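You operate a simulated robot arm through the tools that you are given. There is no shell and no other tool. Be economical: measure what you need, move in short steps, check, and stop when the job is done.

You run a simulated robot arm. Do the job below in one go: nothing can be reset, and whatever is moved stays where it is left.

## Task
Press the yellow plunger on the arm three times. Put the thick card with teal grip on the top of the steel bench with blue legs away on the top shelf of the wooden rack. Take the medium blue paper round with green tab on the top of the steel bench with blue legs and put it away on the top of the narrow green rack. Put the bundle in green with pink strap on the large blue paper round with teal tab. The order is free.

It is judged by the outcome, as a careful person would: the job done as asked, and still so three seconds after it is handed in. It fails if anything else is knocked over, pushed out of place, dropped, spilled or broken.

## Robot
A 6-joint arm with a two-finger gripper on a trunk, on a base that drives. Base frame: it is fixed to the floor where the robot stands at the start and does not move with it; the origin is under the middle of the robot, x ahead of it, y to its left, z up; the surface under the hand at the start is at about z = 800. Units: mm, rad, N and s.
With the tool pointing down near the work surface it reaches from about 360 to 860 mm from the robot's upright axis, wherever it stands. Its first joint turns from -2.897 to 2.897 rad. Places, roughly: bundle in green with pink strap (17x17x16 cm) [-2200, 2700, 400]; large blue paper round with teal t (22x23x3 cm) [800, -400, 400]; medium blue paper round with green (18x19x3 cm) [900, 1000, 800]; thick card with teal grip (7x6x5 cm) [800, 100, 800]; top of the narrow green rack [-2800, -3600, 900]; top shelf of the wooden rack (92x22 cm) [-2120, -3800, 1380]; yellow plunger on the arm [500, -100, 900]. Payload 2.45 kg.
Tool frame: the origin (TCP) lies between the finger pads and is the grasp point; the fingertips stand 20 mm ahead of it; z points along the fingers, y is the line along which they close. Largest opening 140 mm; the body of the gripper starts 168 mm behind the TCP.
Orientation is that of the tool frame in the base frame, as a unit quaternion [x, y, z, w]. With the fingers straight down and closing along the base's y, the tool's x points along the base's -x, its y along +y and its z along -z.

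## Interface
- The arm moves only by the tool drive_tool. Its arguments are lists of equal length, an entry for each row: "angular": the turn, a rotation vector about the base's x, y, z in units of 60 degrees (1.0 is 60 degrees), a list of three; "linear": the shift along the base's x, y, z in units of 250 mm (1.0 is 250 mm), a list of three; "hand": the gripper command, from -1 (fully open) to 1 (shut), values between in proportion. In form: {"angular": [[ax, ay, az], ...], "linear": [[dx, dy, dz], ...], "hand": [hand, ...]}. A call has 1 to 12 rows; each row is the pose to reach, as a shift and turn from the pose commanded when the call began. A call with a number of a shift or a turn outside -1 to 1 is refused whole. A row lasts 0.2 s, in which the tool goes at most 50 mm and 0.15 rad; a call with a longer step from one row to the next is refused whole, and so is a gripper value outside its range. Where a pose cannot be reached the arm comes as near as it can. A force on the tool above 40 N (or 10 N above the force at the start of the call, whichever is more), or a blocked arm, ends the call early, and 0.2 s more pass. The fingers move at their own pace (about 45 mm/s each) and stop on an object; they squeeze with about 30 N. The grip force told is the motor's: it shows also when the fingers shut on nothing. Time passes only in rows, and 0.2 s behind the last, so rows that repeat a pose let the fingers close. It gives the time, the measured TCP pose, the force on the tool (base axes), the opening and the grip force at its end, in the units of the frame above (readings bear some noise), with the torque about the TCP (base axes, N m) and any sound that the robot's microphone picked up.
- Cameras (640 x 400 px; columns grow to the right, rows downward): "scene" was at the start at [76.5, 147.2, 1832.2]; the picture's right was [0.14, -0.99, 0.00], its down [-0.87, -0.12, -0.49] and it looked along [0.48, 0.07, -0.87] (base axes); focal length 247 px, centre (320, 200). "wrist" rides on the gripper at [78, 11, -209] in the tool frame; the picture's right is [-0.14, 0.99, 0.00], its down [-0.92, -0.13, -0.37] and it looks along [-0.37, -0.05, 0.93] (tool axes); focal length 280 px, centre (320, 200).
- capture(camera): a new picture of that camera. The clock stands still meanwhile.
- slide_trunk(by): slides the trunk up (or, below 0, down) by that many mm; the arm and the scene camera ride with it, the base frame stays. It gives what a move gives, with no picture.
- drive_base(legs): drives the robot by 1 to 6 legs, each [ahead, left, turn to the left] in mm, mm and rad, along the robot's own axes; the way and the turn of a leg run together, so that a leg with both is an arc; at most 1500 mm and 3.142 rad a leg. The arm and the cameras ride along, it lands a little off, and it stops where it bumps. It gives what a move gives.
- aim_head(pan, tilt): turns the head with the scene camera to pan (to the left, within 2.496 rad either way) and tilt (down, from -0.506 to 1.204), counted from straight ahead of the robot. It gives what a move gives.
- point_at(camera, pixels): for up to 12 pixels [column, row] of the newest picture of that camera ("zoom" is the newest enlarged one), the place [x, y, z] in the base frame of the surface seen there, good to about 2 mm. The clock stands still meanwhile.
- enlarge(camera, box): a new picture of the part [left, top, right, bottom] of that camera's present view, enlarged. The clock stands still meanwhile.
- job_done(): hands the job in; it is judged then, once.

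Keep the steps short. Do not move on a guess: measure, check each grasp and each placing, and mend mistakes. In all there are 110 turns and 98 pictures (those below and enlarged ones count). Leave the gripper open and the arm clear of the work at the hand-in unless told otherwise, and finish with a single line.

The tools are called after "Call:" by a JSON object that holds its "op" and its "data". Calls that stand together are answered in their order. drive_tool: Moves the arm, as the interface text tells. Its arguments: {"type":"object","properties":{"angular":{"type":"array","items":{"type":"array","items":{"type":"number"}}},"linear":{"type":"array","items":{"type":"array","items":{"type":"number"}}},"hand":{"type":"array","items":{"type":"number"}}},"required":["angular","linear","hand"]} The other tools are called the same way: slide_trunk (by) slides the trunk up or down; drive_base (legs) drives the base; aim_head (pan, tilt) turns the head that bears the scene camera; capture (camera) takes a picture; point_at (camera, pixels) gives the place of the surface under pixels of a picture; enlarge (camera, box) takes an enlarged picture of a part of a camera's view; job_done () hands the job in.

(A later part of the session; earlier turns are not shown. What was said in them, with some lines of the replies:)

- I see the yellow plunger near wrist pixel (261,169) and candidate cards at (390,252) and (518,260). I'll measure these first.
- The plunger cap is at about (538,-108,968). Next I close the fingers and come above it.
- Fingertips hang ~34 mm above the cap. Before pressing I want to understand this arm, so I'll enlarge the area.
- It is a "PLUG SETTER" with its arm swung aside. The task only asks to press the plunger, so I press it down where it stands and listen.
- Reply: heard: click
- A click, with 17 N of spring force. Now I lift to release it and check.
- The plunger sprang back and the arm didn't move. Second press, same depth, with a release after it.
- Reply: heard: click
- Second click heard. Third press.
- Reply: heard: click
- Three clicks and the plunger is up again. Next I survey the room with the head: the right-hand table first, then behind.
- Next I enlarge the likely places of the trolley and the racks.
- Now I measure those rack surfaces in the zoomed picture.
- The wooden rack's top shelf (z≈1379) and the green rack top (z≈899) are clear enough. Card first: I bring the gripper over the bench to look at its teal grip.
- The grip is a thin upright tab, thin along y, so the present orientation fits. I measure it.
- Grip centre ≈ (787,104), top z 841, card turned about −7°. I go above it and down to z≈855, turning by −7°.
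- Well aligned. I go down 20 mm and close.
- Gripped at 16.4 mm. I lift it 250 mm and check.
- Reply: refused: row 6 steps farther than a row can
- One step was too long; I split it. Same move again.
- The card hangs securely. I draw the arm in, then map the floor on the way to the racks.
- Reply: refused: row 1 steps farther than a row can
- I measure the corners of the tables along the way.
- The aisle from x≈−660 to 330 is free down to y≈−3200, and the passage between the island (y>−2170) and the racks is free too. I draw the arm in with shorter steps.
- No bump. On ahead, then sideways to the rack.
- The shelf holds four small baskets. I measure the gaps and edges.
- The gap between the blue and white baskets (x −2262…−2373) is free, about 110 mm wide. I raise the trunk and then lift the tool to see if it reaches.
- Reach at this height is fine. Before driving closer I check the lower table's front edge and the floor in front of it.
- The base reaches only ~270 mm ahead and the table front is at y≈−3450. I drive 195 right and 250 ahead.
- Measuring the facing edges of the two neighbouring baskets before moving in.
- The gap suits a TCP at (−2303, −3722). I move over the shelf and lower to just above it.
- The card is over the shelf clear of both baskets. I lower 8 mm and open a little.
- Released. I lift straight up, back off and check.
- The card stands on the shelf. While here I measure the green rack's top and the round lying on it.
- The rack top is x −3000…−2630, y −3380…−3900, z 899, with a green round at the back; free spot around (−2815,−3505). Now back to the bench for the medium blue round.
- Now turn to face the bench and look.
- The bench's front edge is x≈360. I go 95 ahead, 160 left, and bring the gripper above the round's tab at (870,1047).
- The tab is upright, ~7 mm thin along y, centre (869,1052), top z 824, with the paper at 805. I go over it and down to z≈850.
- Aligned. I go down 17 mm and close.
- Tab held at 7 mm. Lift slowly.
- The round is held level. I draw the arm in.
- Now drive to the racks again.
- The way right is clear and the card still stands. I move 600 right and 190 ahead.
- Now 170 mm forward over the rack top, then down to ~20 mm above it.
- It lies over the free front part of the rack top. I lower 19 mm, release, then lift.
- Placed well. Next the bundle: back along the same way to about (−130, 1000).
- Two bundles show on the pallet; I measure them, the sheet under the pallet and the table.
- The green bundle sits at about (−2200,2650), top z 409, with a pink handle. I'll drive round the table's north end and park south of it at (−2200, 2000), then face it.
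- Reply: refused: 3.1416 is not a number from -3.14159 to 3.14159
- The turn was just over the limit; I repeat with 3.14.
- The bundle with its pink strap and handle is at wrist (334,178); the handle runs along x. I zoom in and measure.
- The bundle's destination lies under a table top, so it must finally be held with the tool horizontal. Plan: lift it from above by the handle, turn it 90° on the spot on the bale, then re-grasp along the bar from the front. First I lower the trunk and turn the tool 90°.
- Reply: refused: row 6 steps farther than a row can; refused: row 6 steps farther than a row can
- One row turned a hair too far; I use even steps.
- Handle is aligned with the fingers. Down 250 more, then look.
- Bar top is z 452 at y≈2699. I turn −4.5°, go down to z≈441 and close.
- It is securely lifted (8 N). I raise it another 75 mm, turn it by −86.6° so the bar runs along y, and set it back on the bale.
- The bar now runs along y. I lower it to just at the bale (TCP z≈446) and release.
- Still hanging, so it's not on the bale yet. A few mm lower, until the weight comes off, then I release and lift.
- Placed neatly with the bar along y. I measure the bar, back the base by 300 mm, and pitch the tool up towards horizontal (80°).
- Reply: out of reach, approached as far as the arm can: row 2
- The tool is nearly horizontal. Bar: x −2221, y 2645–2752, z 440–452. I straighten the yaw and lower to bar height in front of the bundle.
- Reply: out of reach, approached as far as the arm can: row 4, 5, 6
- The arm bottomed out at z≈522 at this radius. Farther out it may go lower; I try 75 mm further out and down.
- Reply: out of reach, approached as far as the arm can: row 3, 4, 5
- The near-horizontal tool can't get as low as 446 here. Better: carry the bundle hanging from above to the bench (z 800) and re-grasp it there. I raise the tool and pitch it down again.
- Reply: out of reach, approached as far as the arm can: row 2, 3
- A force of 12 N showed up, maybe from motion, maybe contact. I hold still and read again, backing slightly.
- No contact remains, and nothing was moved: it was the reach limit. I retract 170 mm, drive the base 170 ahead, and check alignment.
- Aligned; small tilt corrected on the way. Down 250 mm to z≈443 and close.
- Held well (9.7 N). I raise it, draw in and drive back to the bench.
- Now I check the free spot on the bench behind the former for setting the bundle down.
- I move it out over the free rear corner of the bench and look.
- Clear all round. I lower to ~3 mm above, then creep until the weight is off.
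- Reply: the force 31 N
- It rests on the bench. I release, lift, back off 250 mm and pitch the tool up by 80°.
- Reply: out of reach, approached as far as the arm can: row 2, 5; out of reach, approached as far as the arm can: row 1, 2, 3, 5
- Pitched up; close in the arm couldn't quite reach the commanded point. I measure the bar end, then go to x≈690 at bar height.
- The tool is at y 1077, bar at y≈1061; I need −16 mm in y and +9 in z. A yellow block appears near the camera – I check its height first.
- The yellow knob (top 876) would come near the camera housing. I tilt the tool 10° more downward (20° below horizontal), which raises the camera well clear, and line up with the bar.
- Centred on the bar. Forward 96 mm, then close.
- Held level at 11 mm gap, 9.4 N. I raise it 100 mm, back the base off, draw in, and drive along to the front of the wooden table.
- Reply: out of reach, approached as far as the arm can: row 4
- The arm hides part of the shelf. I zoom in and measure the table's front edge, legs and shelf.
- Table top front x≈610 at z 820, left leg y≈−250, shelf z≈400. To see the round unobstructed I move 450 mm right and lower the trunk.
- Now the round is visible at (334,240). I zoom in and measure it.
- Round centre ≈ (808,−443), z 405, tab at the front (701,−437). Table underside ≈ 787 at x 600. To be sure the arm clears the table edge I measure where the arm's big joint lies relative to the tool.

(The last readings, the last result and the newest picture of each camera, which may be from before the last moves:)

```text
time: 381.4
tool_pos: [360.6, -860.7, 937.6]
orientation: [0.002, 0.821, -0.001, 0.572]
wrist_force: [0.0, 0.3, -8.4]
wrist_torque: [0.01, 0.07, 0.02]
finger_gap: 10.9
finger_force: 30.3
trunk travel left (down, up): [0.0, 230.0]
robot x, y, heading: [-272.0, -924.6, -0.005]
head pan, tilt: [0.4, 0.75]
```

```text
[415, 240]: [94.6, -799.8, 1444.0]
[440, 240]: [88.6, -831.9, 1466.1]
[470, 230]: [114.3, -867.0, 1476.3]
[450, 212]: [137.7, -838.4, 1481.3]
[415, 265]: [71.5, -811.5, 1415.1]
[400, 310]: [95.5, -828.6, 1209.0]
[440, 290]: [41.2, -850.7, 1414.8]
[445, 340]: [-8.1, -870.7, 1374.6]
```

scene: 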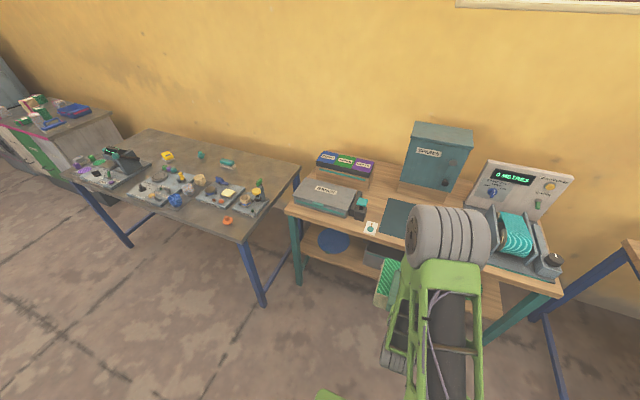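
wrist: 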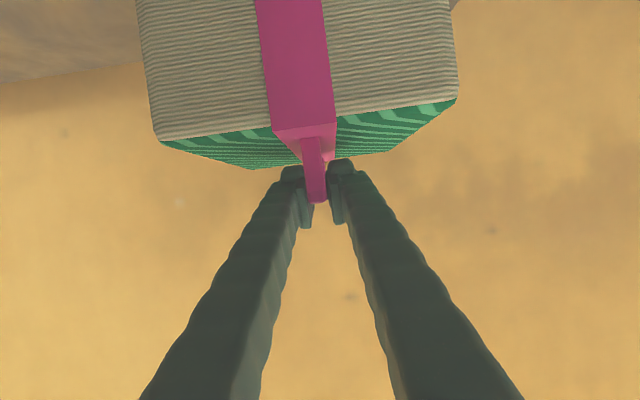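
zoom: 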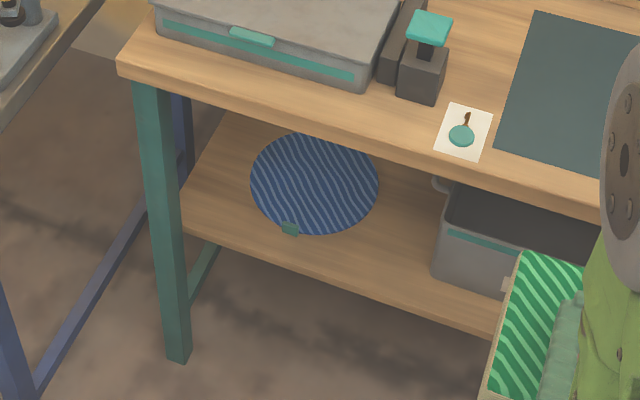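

The elbow rides high and behind the wrist. I'll set the arm to its final shape in front of the table at a long reach, check it, then drive in. First reposition at y so that the bundle is in line with the round.

Call:
{"op": "drive_base", "data": {"legs": [[-70, 0, 0.005], [0, 419, 0]]}}

Call:
{"op": "drive_tool", "data": {"angular": [[0, 0, 0], [0, 0, 0], [0, 0, 0], [0, 0, 0], [0, 0, 0], [0, 0, 0], [0, 0, 0], [0, 0, 0]], "linear": [[0.14, 0, -0.1], [0.28, 0, -0.2], [0.42, 0, -0.3], [0.56, 0, -0.4], [0.7, 0, -0.5], [0.76, 0, -0.65], [0.76, 0, -0.8], [0.76, 0, -0.96]], "hand": [1, 1, 1, 1, 1, 1, 1, 1]}}

```text
time: 386.3
tool_pos: [294.3, -436.7, 938.6]
orientation: [0.004, 0.821, -0.003, 0.571]
wrist_force: [-0.3, -0.3, -9.2]
wrist_torque: [0.01, 0.07, 0.01]
finger_gap: 11.2
finger_force: 29.7
trunk travel left (down, up): [0.0, 230.0]
robot x, y, heading: [-342.8, -494.8, -0.012]
head pan, tilt: [0.4, 0.75]
```

```text
time: 388.1
tool_pos: [485.4, -437.0, 697.7]
orientation: [0.005, 0.821, -0.002, 0.572]
wrist_force: [1.2, -0.2, -7.5]
wrist_torque: [-0.01, 0.13, 0.01]
finger_gap: 11.1
finger_force: 29.8
trunk travel left (down, up): [0.0, 230.0]
robot x, y, heading: [-340.1, -497.4, -0.009]
head pan, tilt: [0.4, 0.75]
```

Reached z 698. Now test down to 552 and come back to 592.

Call:
{"op": "drive_tool", "data": {"angular": [[0, 0, 0], [0, 0, 0], [0, 0, 0], [0, 0, 0], [0, 0, 0], [0, 0, 0], [0, 0, 0]], "linear": [[0, 0, -0.15], [0, 0, -0.3], [0, 0, -0.45], [0, 0, -0.58], [0, 0, -0.58], [0, 0, -0.5], [0, 0, -0.42]], "hand": [1, 1, 1, 1, 1, 1, 1]}}

Call:
{"op": "aim_head", "data": {"pan": 0.0, "tilt": 0.85}}

Call:
{"op": "capture", "data": {"camera": "scene"}}

```text
time: 389.7
tool_pos: [484.9, -435.4, 591.6]
orientation: [0.005, 0.821, -0.003, 0.571]
wrist_force: [-0.1, -0.3, -10.0]
wrist_torque: [-0.02, 0.03, -0.03]
finger_gap: 11.2
finger_force: 29.9
trunk travel left (down, up): [0.0, 230.0]
robot x, y, heading: [-342.2, -497.3, -0.016]
head pan, tilt: [0.4, 0.75]
```

```text
time: 390.5
tool_pos: [484.8, -435.6, 592.0]
orientation: [0.004, 0.821, -0.003, 0.571]
wrist_force: [0.7, 0.6, -9.0]
wrist_torque: [0.03, 0.08, 0.0]
finger_gap: 11.1
finger_force: 29.9
trunk travel left (down, up): [0.0, 230.0]
robot x, y, heading: [-336.8, -498.2, -0.014]
head pan, tilt: [0.0, 0.85]
```

```text
11 pictures are left
```

scene: 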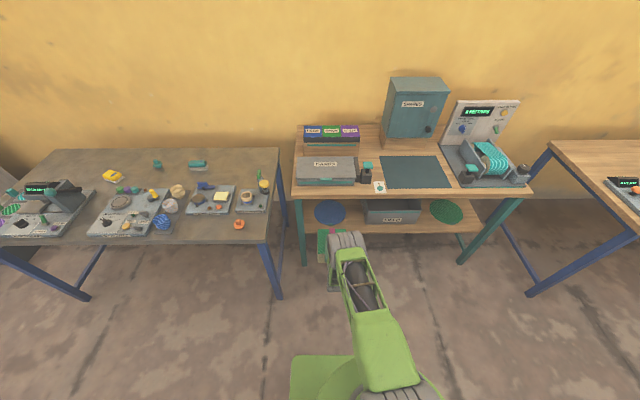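

Both heights are reachable. I check how far forward the arm's upper parts lie (after a 325 mm drive they must stay behind x 600 above z 770).

Call:
{"op": "point_at", "data": {"camera": "scene", "pixels": [[335, 238], [345, 235], [357, 236], [364, 246], [345, 248], [352, 262], [332, 255], [322, 240], [331, 205], [340, 285], [370, 280], [330, 230]]}}

Call:
{"op": "enlarge", "data": {"camera": "scene", "box": [290, 190, 400, 300]}}

```text
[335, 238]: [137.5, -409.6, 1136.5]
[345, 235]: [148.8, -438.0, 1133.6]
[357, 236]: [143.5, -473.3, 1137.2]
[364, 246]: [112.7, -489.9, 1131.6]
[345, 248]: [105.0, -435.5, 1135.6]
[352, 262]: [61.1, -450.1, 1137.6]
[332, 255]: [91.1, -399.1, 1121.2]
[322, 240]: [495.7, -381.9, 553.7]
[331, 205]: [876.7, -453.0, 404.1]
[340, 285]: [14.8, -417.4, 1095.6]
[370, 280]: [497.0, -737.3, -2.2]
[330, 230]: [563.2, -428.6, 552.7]
```

```text
3.64 times, centred on (345, 245) of scene
```

zoom: 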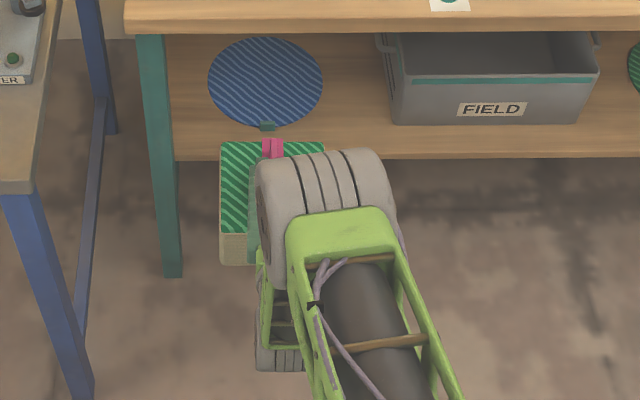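

Margins look adequate but slim (~15 mm) at the forearm. A longer reach leans the forearm back more, so I extend 60 mm further and test both heights again.

Call:
{"op": "drive_tool", "data": {"angular": [[0, 0, 0], [0, 0, 0], [0, 0, 0], [0, 0, 0], [0, 0, 0], [0, 0, 0]], "linear": [[0.12, 0, 0], [0.24, 0, 0], [0.24, 0, -0.1], [0.24, 0, -0.17], [0.24, 0, -0.1], [0.24, 0, 0]], "hand": [1, 1, 1, 1, 1, 1]}}

```text
time: 391.9
tool_pos: [542.7, -436.0, 592.1]
orientation: [0.004, 0.821, -0.002, 0.571]
wrist_force: [-0.7, 0.8, -9.5]
wrist_torque: [0.0, 0.03, 0.01]
finger_gap: 11.2
finger_force: 30.0
trunk travel left (down, up): [0.0, 230.0]
robot x, y, heading: [-340.6, -497.7, -0.005]
head pan, tilt: [0.0, 0.85]
```

Reachable. Drive 190 mm ahead and look.

Call:
{"op": "drive_base", "data": {"legs": [[190, 0, 0]]}}

Call:
{"op": "aim_head", "data": {"pan": -0.1, "tilt": 0.95}}

Call:
{"op": "enlarge", "data": {"camera": "scene", "box": [240, 140, 420, 290]}}

```text
time: 393.5
tool_pos: [737.0, -437.9, 593.1]
orientation: [0.006, 0.821, -0.004, 0.571]
wrist_force: [-0.2, 0.2, -8.2]
wrist_torque: [0.01, 0.11, -0.02]
finger_gap: 11.2
finger_force: 30.2
trunk travel left (down, up): [0.0, 230.0]
robot x, y, heading: [-148.9, -498.4, -0.015]
head pan, tilt: [0.0, 0.85]
```

```text
time: 394.2
tool_pos: [736.7, -438.9, 590.5]
orientation: [0.005, 0.822, -0.003, 0.569]
wrist_force: [-0.2, 0.6, -8.9]
wrist_torque: [-0.01, 0.09, 0.01]
finger_gap: 10.8
finger_force: 29.7
trunk travel left (down, up): [0.0, 230.0]
robot x, y, heading: [-147.8, -500.5, -0.01]
head pan, tilt: [-0.099, 0.949]
```

```text
2.67 times, centred on (330, 215) of scene
```

zoom: 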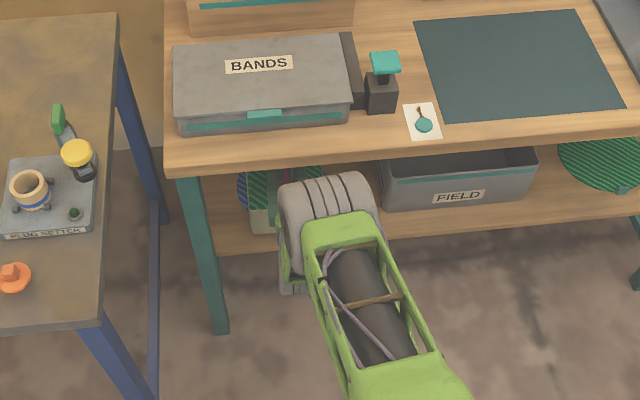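

All clear so far. The last 73 mm.

Call:
{"op": "drive_base", "data": {"legs": [[73, 0, 0]]}}

Call:
{"op": "aim_head", "data": {"pan": 0.15, "tilt": 0.95}}

Call:
{"op": "enlarge", "data": {"camera": "scene", "box": [280, 140, 460, 290]}}

Call:
{"op": "capture", "data": {"camera": "wrist"}}

```text
time: 395.2
tool_pos: [810.0, -441.6, 592.1]
orientation: [0.005, 0.821, -0.003, 0.57]
wrist_force: [0.4, -0.3, -8.9]
wrist_torque: [0.02, 0.04, 0.02]
finger_gap: 10.9
finger_force: 30.2
trunk travel left (down, up): [0.0, 230.0]
robot x, y, heading: [-78.6, -500.5, -0.013]
head pan, tilt: [-0.099, 0.949]
```

```text
time: 396.0
tool_pos: [811.0, -441.2, 591.8]
orientation: [0.005, 0.822, -0.003, 0.569]
wrist_force: [-0.2, -0.2, -8.4]
wrist_torque: [-0.02, 0.08, 0.0]
finger_gap: 11.1
finger_force: 30.1
trunk travel left (down, up): [0.0, 230.0]
robot x, y, heading: [-73.1, -500.1, -0.011]
head pan, tilt: [0.15, 0.949]
```

```text
2.67 times, centred on (370, 215) of scene
```

zoom: 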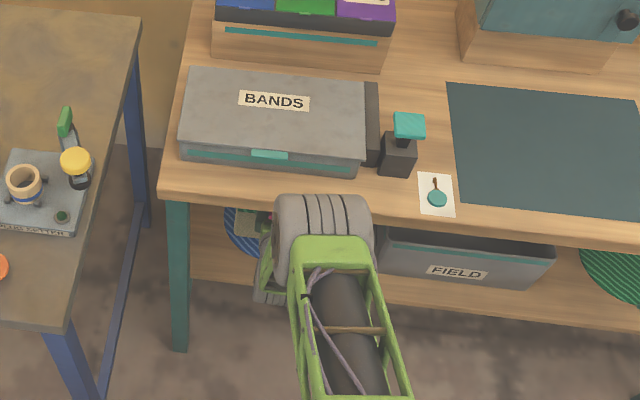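

```text
7 pictures are left
```

wrist: 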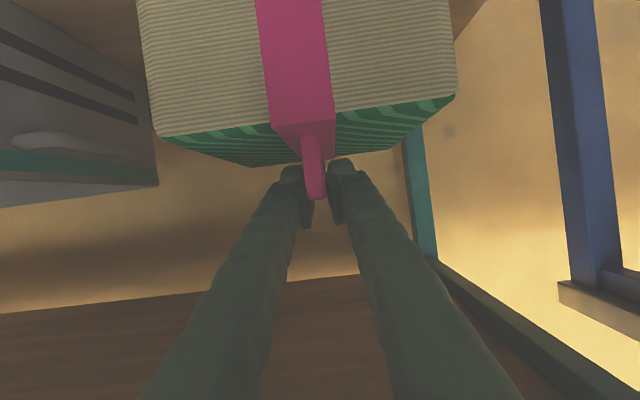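

No contact; TCP (811,−441). I lower 33 mm and creep until the weight is off.

Call:
{"op": "drive_tool", "data": {"angular": [[0, 0, 0], [0, 0, 0], [0, 0, 0], [0, 0, 0], [0, 0, 0], [0, 0, 0], [0, 0, 0]], "linear": [[0.006, -0.006, -0.05], [0.006, -0.006, -0.1], [0.006, -0.006, -0.13], [0.006, -0.006, -0.142], [0.006, -0.006, -0.148], [0.006, -0.006, -0.152], [0.006, -0.006, -0.152]], "hand": [1, 1, 1, 1, 1, 1, 1]}}

```text
time: 397.6
tool_pos: [812.1, -442.5, 555.0]
orientation: [0.005, 0.82, -0.003, 0.573]
wrist_force: [-0.2, -1.3, 0.4]
wrist_torque: [-0.03, 0.24, 0.0]
finger_gap: 10.8
finger_force: 30.1
trunk travel left (down, up): [0.0, 230.0]
robot x, y, heading: [-75.2, -499.3, -0.012]
head pan, tilt: [0.15, 0.949]
```

Weight is off (0.4 N). I open and then back straight out.

Call:
{"op": "drive_tool", "data": {"angular": [[0, 0, 0], [0, 0, 0], [0, 0, 0]], "linear": [[0, 0, 0], [0, 0, 0.006], [0, 0, 0.012]], "hand": [0.5, 0.3, 0.2]}}

Call:
{"op": "capture", "data": {"camera": "wrist"}}

```text
time: 398.4
tool_pos: [810.5, -442.1, 556.5]
orientation: [0.005, 0.822, -0.004, 0.57]
wrist_force: [-0.4, 0.2, 0.0]
wrist_torque: [0.03, -0.01, 0.01]
finger_gap: 55.9
finger_force: 0.1
trunk travel left (down, up): [0.0, 230.0]
robot x, y, heading: [-76.5, -500.9, -0.016]
head pan, tilt: [0.15, 0.949]
```

```text
6 pictures are left
```

wrist: 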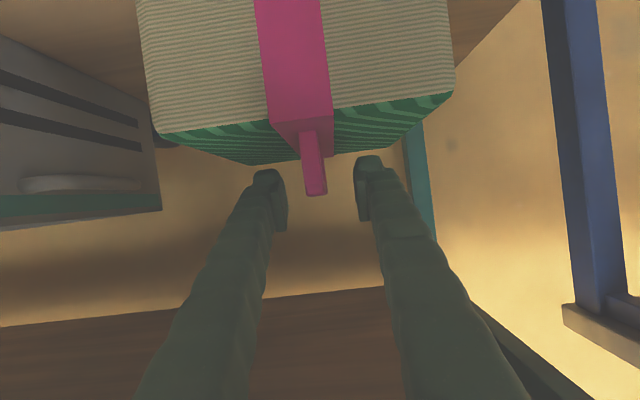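

Free on both sides. I back the base 270 mm and look.

Call:
{"op": "drive_base", "data": {"legs": [[-270, 0, 0]]}}

Call:
{"op": "capture", "data": {"camera": "wrist"}}

```text
time: 400.3
tool_pos: [540.9, -439.5, 556.9]
orientation: [0.006, 0.821, -0.004, 0.571]
wrist_force: [0.0, -1.1, 0.4]
wrist_torque: [-0.02, 0.0, -0.01]
finger_gap: 55.9
finger_force: 0.1
trunk travel left (down, up): [0.0, 230.0]
robot x, y, heading: [-342.1, -498.2, -0.019]
head pan, tilt: [0.15, 0.949]
```

```text
5 pictures are left
```

wrist: 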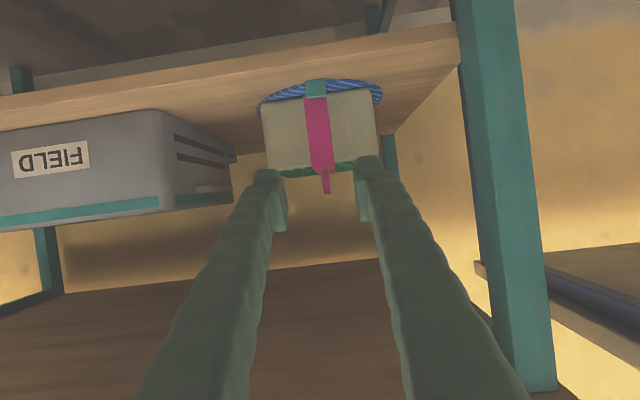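

The bundle stands centred on the round, just behind its teal tab. I draw the arm back, open the gripper, and take one last look.

Call:
{"op": "drive_tool", "data": {"angular": [[0, 0, 0], [0, 0, 0], [0, 0, 0], [0, 0, 0], [0, 0, 0]], "linear": [[-0.15, 0, 0.05], [-0.3, 0, 0.15], [-0.4, 0, 0.28], [-0.4, 0, 0.4], [-0.4, 0, 0.5]], "hand": [-1, -1, -1, -1, -1]}}

Call:
{"op": "aim_head", "data": {"pan": 0.1, "tilt": 0.7}}

Call:
{"op": "capture", "data": {"camera": "scene"}}

```text
time: 401.5
tool_pos: [440.2, -440.4, 684.1]
orientation: [0.006, 0.821, -0.004, 0.571]
wrist_force: [-0.3, -0.3, 0.3]
wrist_torque: [0.02, 0.02, -0.02]
finger_gap: 140.0
finger_force: 0.1
trunk travel left (down, up): [0.0, 230.0]
robot x, y, heading: [-343.3, -497.0, -0.02]
head pan, tilt: [0.15, 0.949]
```

```text
time: 402.2
tool_pos: [440.8, -439.7, 682.8]
orientation: [0.006, 0.821, -0.004, 0.571]
wrist_force: [0.3, 0.3, 0.0]
wrist_torque: [0.0, -0.03, 0.0]
finger_gap: 139.9
finger_force: 0.1
trunk travel left (down, up): [0.0, 230.0]
robot x, y, heading: [-347.1, -500.6, -0.011]
head pan, tilt: [0.099, 0.7]
```

```text
4 pictures are left
```

scene: 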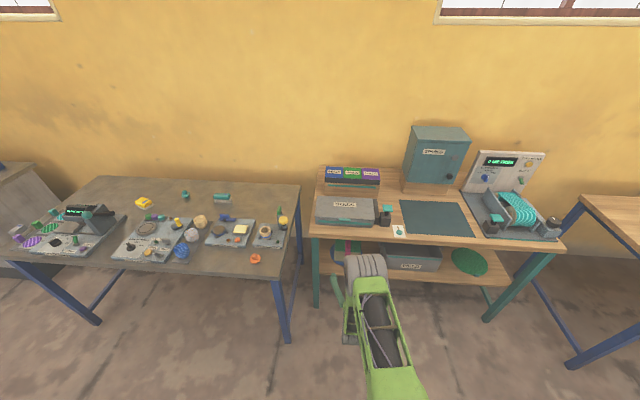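

Everything is in place: three plunger clicks were heard, the card and the medium round are on their racks, and the bundle stands on the large round. The gripper is open and clear, so I hand in.

Call:
{"op": "job_done", "data": {}}

```text
The job is handed in.
```

I pressed the yellow plunger three times, put the card on the wooden rack's top shelf and the medium blue round on the green rack, and set the green bundle on the large blue round; the job is handed in.
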